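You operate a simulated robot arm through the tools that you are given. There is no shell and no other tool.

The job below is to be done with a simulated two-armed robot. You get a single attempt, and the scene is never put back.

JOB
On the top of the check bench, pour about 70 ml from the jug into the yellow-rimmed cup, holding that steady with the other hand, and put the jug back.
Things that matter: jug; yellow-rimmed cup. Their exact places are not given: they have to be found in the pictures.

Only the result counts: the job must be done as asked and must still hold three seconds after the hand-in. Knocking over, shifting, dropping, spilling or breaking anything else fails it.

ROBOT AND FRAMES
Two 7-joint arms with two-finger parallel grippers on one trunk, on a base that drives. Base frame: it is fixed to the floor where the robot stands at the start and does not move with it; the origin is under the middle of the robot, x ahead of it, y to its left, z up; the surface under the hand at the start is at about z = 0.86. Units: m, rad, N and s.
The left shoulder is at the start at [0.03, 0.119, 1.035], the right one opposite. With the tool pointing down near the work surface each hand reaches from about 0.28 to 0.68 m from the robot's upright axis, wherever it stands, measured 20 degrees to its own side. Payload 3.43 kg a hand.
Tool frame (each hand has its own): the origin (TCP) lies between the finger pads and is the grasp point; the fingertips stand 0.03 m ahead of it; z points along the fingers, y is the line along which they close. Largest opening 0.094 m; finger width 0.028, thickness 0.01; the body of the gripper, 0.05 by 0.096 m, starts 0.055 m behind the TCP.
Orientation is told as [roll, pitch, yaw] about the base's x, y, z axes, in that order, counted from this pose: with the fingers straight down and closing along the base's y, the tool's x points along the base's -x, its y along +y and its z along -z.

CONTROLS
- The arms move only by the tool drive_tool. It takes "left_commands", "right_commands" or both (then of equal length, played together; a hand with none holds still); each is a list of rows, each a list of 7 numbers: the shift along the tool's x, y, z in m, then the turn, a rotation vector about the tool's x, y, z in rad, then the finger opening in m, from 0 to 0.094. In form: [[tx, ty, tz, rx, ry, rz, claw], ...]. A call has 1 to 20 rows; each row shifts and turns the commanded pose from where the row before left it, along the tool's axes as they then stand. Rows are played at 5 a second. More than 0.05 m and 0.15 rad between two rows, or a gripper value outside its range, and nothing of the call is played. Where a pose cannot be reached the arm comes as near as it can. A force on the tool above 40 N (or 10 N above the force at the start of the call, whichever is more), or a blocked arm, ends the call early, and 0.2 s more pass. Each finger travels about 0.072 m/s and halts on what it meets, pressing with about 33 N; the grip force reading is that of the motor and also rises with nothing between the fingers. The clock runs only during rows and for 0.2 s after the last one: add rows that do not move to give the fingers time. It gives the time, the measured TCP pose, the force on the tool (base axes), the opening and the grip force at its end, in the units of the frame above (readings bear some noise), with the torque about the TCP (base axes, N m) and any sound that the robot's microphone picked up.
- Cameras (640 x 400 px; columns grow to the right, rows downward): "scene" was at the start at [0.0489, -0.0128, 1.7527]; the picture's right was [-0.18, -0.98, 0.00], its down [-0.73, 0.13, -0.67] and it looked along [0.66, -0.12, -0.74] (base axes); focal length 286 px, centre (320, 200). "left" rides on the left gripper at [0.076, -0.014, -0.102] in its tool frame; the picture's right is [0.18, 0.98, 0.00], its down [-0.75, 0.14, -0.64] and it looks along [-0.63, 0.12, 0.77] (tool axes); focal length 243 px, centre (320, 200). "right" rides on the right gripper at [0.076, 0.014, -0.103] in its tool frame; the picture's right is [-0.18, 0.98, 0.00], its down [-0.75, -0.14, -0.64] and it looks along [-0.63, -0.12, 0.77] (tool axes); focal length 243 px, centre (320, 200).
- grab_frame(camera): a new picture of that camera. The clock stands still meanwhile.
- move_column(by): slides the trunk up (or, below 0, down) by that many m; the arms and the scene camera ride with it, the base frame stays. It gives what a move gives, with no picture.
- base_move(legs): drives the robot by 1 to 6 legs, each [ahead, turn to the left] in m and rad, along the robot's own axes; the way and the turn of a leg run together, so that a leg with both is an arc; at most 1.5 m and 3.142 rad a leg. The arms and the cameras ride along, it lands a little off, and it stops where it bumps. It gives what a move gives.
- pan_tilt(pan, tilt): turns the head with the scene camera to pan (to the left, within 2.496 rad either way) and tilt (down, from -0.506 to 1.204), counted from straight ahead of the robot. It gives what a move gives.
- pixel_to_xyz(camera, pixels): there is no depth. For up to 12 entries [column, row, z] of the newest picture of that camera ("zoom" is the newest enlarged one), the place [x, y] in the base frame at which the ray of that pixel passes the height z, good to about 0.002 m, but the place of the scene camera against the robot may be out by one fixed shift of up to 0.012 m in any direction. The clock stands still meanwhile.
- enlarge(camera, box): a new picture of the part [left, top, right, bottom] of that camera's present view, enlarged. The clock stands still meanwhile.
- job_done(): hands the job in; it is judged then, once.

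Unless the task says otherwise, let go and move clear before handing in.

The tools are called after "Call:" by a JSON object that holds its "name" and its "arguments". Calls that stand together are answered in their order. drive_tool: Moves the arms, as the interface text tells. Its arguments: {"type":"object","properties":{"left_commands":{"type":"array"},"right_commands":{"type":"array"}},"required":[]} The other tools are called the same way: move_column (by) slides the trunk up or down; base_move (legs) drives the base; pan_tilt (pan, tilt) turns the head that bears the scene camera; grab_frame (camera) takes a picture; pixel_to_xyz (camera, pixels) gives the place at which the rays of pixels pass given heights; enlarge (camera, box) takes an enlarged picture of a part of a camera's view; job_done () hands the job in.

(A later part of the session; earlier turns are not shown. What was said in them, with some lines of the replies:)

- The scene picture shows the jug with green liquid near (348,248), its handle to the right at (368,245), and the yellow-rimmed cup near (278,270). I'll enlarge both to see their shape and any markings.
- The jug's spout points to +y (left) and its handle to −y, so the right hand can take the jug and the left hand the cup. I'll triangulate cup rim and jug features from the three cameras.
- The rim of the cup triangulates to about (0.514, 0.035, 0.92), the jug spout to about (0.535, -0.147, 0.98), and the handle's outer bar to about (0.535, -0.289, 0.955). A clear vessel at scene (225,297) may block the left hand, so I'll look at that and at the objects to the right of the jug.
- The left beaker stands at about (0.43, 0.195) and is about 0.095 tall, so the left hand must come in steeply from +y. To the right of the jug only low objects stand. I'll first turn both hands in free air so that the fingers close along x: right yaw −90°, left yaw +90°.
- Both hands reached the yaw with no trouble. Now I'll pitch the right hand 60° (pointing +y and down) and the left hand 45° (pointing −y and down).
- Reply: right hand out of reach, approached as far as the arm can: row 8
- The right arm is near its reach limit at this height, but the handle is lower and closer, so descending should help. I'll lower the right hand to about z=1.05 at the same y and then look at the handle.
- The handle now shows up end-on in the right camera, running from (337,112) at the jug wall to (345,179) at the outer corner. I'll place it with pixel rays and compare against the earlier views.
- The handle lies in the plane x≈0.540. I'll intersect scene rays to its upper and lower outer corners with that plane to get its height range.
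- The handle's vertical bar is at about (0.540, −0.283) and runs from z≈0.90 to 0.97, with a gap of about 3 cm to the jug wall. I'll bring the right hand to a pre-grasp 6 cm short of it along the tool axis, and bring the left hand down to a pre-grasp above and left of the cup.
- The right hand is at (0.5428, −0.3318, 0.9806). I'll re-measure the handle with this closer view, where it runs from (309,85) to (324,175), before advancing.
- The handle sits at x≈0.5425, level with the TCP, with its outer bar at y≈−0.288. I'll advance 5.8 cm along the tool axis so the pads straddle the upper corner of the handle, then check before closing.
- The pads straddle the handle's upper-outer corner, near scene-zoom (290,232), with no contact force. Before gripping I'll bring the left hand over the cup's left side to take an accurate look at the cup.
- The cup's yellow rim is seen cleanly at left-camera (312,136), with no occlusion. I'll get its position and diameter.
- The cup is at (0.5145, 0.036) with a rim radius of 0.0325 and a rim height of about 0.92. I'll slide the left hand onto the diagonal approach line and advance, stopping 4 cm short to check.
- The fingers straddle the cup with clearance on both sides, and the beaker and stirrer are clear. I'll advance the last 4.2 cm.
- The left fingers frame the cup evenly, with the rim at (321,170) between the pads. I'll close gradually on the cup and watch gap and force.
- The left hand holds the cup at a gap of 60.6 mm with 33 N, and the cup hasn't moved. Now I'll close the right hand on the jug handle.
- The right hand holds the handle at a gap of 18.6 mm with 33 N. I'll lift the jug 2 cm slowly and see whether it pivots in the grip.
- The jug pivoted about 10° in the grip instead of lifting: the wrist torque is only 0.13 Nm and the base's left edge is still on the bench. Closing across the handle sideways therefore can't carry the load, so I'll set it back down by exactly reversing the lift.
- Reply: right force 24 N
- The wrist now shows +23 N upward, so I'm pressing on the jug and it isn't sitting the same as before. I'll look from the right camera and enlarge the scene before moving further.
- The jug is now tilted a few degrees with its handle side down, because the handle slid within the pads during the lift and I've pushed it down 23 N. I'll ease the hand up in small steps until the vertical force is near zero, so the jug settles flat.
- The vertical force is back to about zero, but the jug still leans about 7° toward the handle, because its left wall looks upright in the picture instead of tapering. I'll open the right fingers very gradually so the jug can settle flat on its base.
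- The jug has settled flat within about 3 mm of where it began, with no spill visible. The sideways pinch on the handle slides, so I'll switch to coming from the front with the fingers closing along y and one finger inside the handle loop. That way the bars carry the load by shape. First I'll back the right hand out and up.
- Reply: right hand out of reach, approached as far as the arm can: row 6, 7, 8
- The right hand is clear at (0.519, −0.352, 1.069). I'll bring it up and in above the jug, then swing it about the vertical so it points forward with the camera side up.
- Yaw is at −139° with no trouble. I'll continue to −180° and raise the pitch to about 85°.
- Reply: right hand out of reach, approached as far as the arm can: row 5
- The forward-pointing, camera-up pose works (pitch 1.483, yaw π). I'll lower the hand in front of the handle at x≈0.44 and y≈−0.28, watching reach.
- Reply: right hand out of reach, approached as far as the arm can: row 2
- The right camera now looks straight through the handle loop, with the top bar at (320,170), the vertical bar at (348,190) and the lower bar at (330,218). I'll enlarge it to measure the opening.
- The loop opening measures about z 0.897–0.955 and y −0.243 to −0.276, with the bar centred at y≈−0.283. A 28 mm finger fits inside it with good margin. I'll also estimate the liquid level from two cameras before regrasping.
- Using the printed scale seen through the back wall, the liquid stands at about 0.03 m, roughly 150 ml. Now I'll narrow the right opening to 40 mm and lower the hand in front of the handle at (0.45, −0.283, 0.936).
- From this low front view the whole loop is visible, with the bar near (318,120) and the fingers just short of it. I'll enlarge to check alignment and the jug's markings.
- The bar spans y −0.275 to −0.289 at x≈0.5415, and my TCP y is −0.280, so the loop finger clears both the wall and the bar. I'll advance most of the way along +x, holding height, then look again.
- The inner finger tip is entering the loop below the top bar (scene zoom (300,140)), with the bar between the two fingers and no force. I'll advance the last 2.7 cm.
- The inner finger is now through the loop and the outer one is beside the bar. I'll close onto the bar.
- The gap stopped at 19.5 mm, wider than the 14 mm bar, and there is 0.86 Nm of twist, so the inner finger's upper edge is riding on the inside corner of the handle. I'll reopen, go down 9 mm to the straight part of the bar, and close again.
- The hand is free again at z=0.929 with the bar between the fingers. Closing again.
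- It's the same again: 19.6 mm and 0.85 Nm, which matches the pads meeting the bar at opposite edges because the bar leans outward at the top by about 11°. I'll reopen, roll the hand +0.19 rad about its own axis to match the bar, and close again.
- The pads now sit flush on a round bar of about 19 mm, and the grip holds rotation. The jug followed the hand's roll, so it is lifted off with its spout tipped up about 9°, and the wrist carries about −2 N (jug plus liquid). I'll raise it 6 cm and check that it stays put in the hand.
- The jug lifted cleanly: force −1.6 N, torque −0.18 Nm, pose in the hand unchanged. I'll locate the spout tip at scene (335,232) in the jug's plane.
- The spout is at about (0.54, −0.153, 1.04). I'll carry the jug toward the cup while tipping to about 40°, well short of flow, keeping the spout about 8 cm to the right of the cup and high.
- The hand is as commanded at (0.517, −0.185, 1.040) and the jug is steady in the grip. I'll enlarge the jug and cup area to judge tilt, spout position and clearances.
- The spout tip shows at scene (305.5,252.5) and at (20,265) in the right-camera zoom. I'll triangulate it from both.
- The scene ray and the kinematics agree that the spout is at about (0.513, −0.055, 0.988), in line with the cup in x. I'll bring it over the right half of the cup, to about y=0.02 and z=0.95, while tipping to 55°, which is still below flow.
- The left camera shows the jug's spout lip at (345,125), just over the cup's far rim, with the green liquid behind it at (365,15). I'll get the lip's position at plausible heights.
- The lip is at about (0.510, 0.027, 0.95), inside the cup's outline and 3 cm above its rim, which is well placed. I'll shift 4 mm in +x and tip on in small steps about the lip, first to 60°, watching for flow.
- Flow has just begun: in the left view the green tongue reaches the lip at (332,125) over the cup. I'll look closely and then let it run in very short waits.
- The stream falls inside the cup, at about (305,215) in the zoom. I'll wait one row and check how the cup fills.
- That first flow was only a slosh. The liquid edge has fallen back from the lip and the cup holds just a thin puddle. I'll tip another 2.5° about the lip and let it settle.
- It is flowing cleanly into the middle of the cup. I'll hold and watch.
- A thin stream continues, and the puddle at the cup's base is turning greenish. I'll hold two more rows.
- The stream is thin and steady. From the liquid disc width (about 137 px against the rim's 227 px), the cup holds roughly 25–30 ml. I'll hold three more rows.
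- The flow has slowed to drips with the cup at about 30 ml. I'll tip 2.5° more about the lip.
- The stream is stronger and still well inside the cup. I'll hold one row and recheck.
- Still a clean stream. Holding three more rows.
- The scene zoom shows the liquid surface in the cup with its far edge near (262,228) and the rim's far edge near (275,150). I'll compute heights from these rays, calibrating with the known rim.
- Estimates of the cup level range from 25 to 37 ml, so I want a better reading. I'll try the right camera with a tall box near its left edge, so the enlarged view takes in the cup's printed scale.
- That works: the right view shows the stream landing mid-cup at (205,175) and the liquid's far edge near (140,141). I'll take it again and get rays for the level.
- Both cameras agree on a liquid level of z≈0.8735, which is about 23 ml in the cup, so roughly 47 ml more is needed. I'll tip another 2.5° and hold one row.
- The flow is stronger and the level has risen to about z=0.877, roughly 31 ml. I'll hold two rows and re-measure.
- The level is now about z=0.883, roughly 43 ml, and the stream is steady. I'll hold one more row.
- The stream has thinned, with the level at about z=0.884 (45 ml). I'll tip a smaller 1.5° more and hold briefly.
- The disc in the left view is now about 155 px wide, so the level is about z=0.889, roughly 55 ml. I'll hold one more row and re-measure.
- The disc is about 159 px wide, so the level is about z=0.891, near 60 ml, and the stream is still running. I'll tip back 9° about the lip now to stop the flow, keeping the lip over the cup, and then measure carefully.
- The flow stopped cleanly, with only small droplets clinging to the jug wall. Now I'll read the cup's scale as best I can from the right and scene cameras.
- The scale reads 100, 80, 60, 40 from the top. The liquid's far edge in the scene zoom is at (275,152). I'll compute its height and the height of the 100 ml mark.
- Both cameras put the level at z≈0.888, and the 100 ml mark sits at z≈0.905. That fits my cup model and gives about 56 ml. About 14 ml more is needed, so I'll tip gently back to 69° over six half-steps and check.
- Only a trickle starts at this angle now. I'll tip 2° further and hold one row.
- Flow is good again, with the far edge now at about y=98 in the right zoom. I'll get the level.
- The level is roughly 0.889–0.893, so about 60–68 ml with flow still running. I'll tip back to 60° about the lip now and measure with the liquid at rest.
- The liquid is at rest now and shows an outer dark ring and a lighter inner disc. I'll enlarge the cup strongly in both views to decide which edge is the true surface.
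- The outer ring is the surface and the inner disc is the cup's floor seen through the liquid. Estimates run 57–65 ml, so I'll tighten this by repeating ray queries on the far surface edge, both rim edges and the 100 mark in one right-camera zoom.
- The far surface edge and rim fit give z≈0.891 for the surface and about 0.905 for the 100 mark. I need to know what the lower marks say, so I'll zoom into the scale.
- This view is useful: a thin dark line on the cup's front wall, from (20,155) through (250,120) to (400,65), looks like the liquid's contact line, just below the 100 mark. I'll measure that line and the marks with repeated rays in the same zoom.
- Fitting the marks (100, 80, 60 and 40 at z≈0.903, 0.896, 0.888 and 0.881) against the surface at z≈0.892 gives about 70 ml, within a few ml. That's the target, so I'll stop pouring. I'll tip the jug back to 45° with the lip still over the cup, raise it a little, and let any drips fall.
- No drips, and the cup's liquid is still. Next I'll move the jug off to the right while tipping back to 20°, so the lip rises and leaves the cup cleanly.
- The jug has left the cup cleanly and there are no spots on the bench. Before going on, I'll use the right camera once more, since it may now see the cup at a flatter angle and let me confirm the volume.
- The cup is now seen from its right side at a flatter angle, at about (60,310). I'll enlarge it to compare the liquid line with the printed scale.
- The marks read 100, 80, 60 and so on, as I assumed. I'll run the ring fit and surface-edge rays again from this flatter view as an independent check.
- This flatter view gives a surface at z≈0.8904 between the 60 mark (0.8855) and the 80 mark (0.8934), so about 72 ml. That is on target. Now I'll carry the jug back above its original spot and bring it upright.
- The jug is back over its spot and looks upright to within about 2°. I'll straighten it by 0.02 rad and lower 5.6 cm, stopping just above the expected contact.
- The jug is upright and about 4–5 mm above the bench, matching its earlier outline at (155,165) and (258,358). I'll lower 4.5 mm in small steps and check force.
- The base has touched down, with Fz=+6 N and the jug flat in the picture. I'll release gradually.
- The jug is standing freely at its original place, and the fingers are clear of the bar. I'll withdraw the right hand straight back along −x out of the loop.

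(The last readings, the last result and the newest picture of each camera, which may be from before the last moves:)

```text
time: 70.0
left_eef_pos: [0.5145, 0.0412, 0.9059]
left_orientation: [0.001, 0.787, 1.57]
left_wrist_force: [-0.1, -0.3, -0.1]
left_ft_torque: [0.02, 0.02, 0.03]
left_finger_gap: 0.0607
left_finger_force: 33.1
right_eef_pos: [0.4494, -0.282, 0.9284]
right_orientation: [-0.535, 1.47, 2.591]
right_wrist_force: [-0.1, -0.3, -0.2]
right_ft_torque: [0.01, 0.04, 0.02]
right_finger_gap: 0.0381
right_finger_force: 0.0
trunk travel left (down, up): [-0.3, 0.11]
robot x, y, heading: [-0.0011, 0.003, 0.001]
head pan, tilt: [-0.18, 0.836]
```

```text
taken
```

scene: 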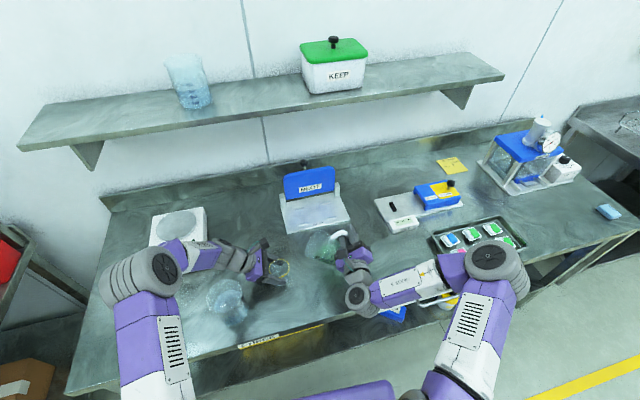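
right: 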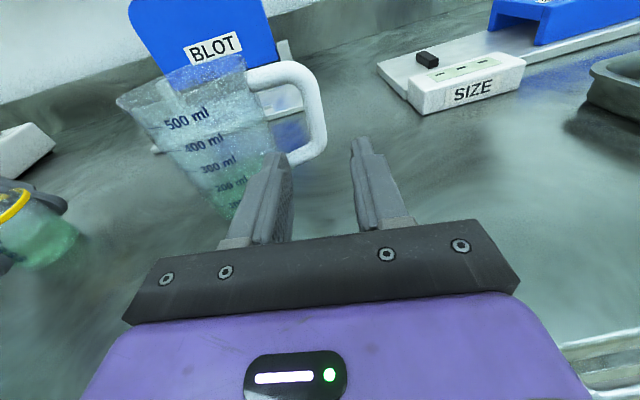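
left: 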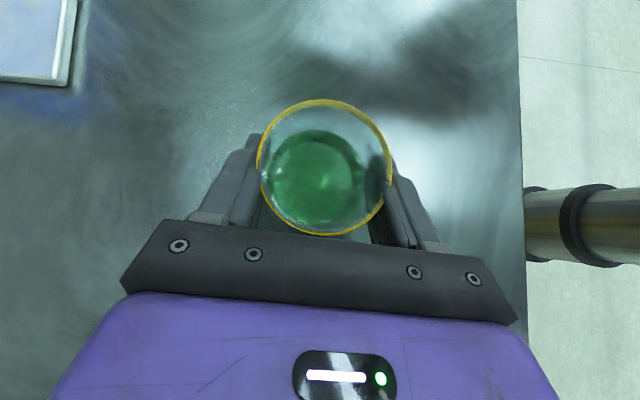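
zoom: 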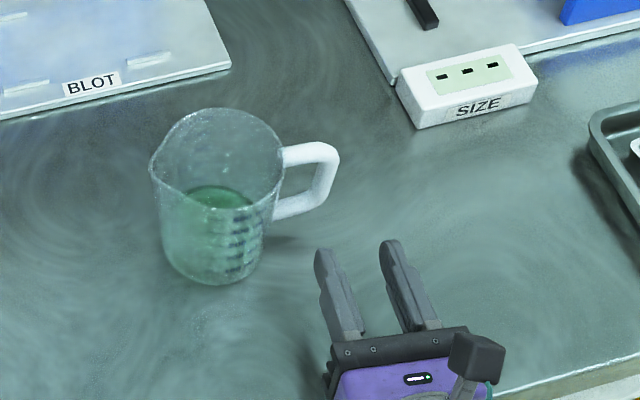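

The right hand is out and the jug stands undisturbed. From here the right camera sees the cup almost side-on at (30,230), so I can read the level directly.

Call:
{"name": "enlarge", "arguments": {"camera": "right", "box": [0, 180, 80, 280]}}

Call:
{"name": "enlarge", "arguments": {"camera": "right", "box": [0, 200, 64, 270]}}

```text
4.00 times, centred on (40, 230) of right
```

zoom: 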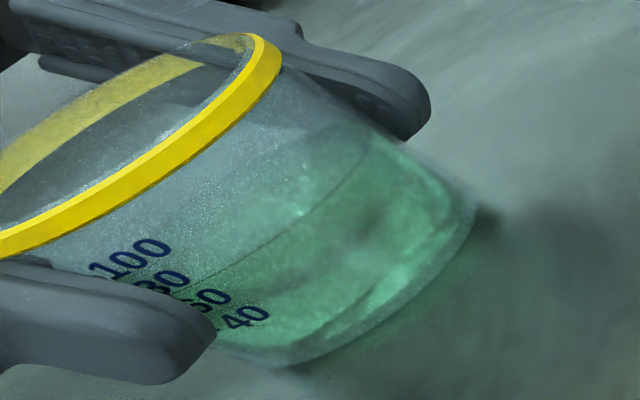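

```text
5.71 times, centred on (32, 235) of right
```

zoom: 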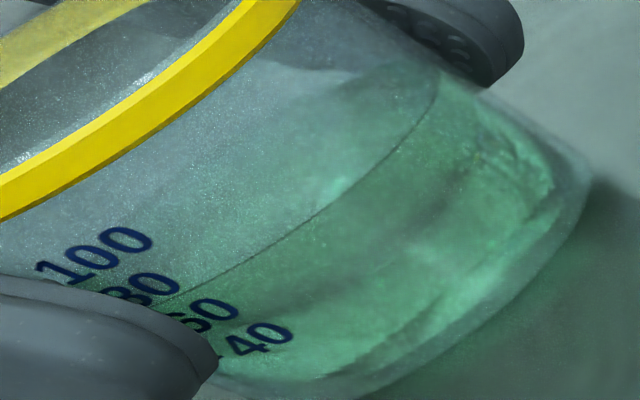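

The side view settles it: the liquid line crosses between the 80 and 60 marks, about 0.4 of the way down from 80, which reads about 71 ml. Now I'll raise the right hand clear, and then gently open the left hand on the cup.

Call:
{"name": "drive_tool", "arguments": {"right_commands": [[0.02336, -0.00113, -0.00805, 0, 0, 0, 0.038], [0.02336, -0.00113, -0.00805, 0, 0, 0, 0.038], [0.02336, -0.00113, -0.00805, 0, 0, 0, 0.038], [0.02336, -0.00113, -0.00805, 0, 0, 0, 0.038], [0.02336, -0.00113, -0.00805, 0, 0, 0, 0.038]]}}

Call:
{"name": "drive_tool", "arguments": {"left_commands": [[0, 0, 0, 0, 0, 0, 0.0595], [0, 0, 0, 0, 0, 0, 0.0605], [0, 0, 0, 0, 0, 0, 0.0615], [0, 0, 0, 0, 0, 0, 0.063], [0, 0, 0, 0, 0, 0, 0.066], [0, 0, 0, 0, 0, 0, 0.07], [0, 0, 0, 0, 0, 0, 0.078], [0, 0, 0, 0, 0, 0, 0.086], [0, 0, 0, 0, 0, 0, 0.094], [0, 0, 0, 0, 0, 0, 0.094]]}}

Call:
{"name": "grab_frame", "arguments": {"camera": "left"}}

Call:
{"name": "grab_frame", "arguments": {"camera": "scene"}}

```text
time: 71.2
left_eef_pos: [0.5136, 0.0408, 0.906]
left_orientation: [-0.001, 0.787, 1.571]
left_wrist_force: [-0.1, 0.0, -0.2]
left_ft_torque: [-0.02, 0.01, 0.0]
left_finger_gap: 0.0604
left_finger_force: 32.8
right_eef_pos: [0.4214, -0.2828, 1.0468]
right_orientation: [-0.536, 1.471, 2.59]
right_wrist_force: [0.2, -0.6, 0.9]
right_ft_torque: [0.01, -0.01, 0.03]
right_finger_gap: 0.0378
right_finger_force: 0.0
right hand out of reach, approached as far as the arm can: row 5
trunk travel left (down, up): [-0.3, 0.11]
robot x, y, heading: [0.0011, -0.0012, 0.003]
head pan, tilt: [-0.18, 0.836]
```

```text
time: 73.4
left_eef_pos: [0.5149, 0.0418, 0.9054]
left_orientation: [-0.001, 0.787, 1.57]
left_wrist_force: [0.2, 0.0, 0.4]
left_ft_torque: [0.02, 0.0, -0.03]
left_finger_gap: 0.0939
left_finger_force: 0.0
right_eef_pos: [0.4216, -0.2828, 1.0453]
right_orientation: [-0.539, 1.47, 2.585]
right_wrist_force: [-0.1, 0.5, -0.1]
right_ft_torque: [-0.04, 0.01, -0.01]
right_finger_gap: 0.0381
right_finger_force: 0.2
trunk travel left (down, up): [-0.3, 0.11]
robot x, y, heading: [-0.0008, -0.0031, 0.0]
head pan, tilt: [-0.18, 0.836]
```

```text
taken
```

left: 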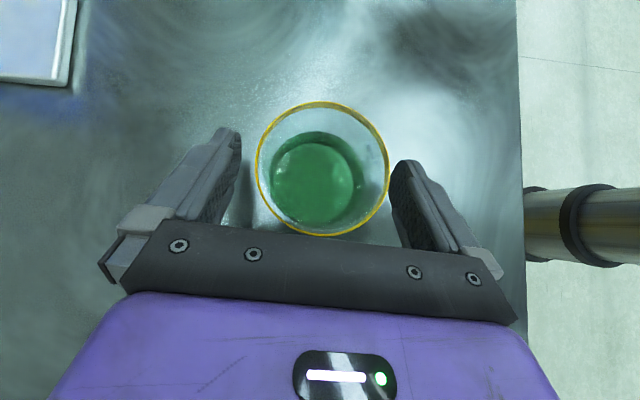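

```text
taken
```

scene: 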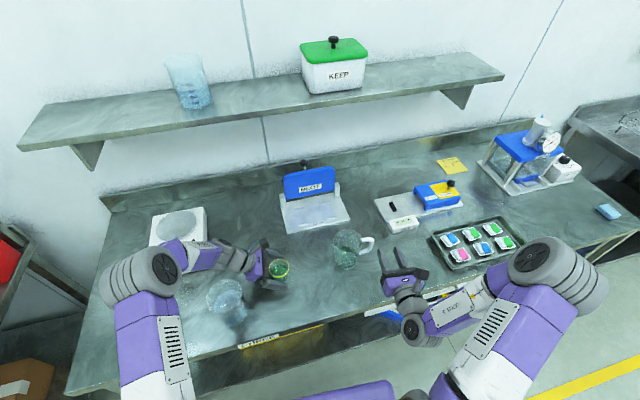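

The cup stands free with its liquid still, and both fingers are clear of it. I'll retract the left hand back along the same diagonal it came in on.

Call:
{"name": "drive_tool", "arguments": {"left_commands": [[0, 0, -0.01, 0, 0, 0, 0.094], [0, 0, -0.015, 0, 0, 0, 0.094], [0, 0, -0.02, 0, 0, 0, 0.094], [0, 0, -0.02, 0, 0, 0, 0.094], [0, 0, -0.024, 0, 0, 0, 0.094], [0, 0, -0.024, 0, 0, 0, 0.094], [0, 0, -0.024, 0, 0, 0, 0.094], [0, 0, -0.02, 0, 0, 0, 0.094], [0.02, 0, 0, 0, 0, 0, 0.094], [0.02, 0, 0, 0, 0, 0, 0.094], [0.02, 0, 0, 0, 0, 0, 0.094]]}}

Call:
{"name": "grab_frame", "arguments": {"camera": "left"}}

Call:
{"name": "grab_frame", "arguments": {"camera": "scene"}}

Call:
{"name": "enlarge", "arguments": {"camera": "scene", "box": [190, 200, 390, 330]}}

```text
time: 75.8
left_eef_pos: [0.5153, 0.1098, 1.0595]
left_orientation: [-0.002, 0.785, 1.571]
left_wrist_force: [0.4, 1.0, -0.1]
left_ft_torque: [0.0, -0.01, 0.01]
left_finger_gap: 0.0942
left_finger_force: 0.0
right_eef_pos: [0.421, -0.2828, 1.0444]
right_orientation: [-0.543, 1.469, 2.583]
right_wrist_force: [0.0, -0.2, -0.5]
right_ft_torque: [0.01, 0.03, 0.01]
right_finger_gap: 0.0382
right_finger_force: 0.0
trunk travel left (down, up): [-0.3, 0.11]
robot x, y, heading: [0.0001, 0.0024, 0.003]
head pan, tilt: [-0.18, 0.836]
```

```text
taken
```

left: 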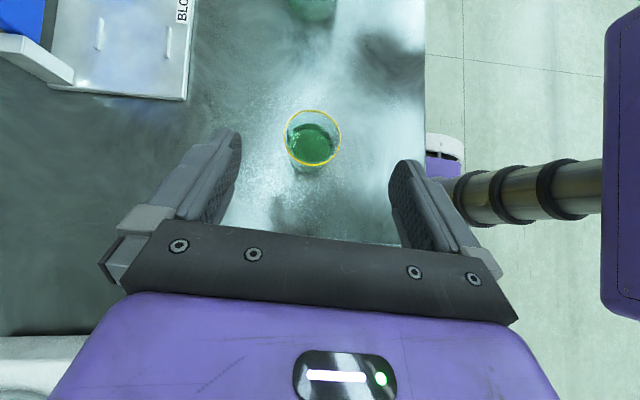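

```text
taken
```

scene: 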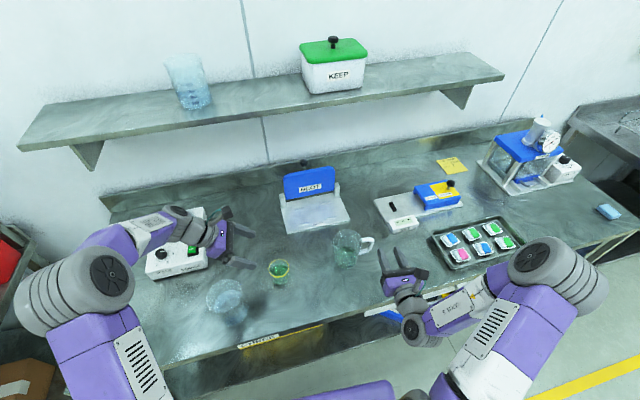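

```text
3.08 times, centred on (290, 265) of scene
```

zoom: 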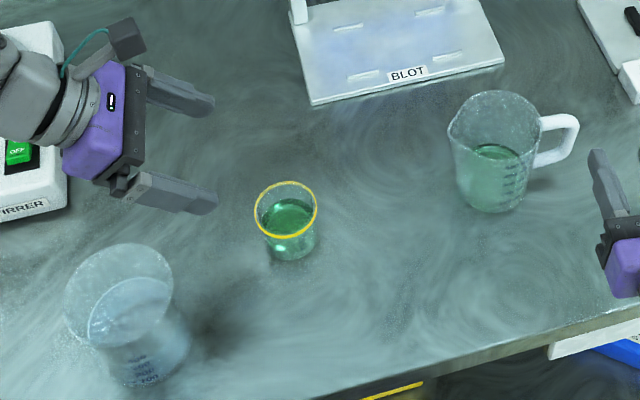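

The cup and jug both stand clear, and I see no spill or disturbed object. I'll compare one last time with the first enlarged picture for positions.

Call:
{"name": "enlarge", "arguments": {"camera": "scene", "box": [240, 210, 400, 310]}}

Call:
{"name": "drive_tool", "arguments": {"left_commands": [[0.02, 0, -0.02, 0, 0, 0, 0.094], [0.02, 0, -0.02, 0, 0, 0, 0.094], [0.02, 0, -0.02, 0, 0, 0, 0.094]]}}

```text
4.00 times, centred on (320, 260) of scene
```

zoom: 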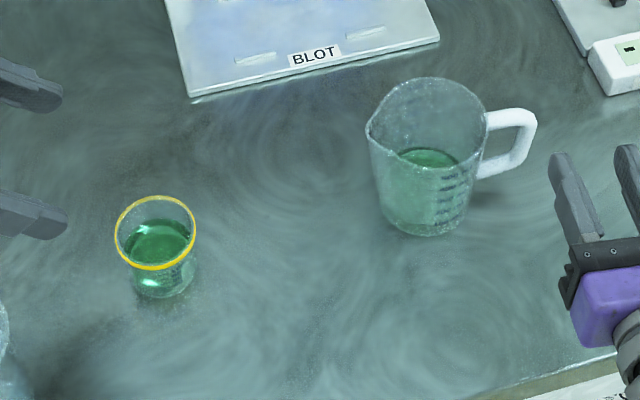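

```text
time: 76.6
left_eef_pos: [0.5129, 0.1085, 1.146]
left_orientation: [0.001, 0.785, 1.57]
left_wrist_force: [0.2, 0.2, 0.8]
left_ft_torque: [-0.01, 0.0, 0.0]
left_finger_gap: 0.0941
left_finger_force: 0.0
right_eef_pos: [0.422, -0.2828, 1.0451]
right_orientation: [-0.543, 1.47, 2.584]
right_wrist_force: [0.4, 0.3, 0.8]
right_ft_torque: [0.02, 0.03, 0.02]
right_finger_gap: 0.038
right_finger_force: 0.0
trunk travel left (down, up): [-0.3, 0.11]
robot x, y, heading: [0.001, -0.0029, 0.002]
head pan, tilt: [-0.18, 0.836]
```

The cup is exactly where it was, holding about 71 ml. The jug is back within about 4 mm of its start, with no spill seen on the bench and both hands clear. Handing in.

Call:
{"name": "job_done", "arguments": {}}

```text
The job is handed in.
```

I poured about 71 ml from the jug into the yellow-rimmed cup while the left hand held the cup steady, then put the jug back. The job is handed in. I got no verdict back, only confirmation of the hand-in.

- **Volume:** I read it from the side against the cup's printed marks. The liquid line sat about 0.4 of the way down from the 80 mark to the 60 mark. Earlier readings from steeper camera angles gave 70–72 ml, so I'd expect the true amount to be within a few ml of 71.
- **Jug:** It stands upright about 4 mm from where it started. My first grip, across the handle, slipped when I lifted: the jug tilted about 7° and settled back on its base without spilling. I then regripped with one finger through the handle loop, which held.
- **Cup:** It didn't move and was released standing free.
- **Surroundings:** I saw no spills on the bench and nothing else shifted. Both hands were let go and clear before hand-in.
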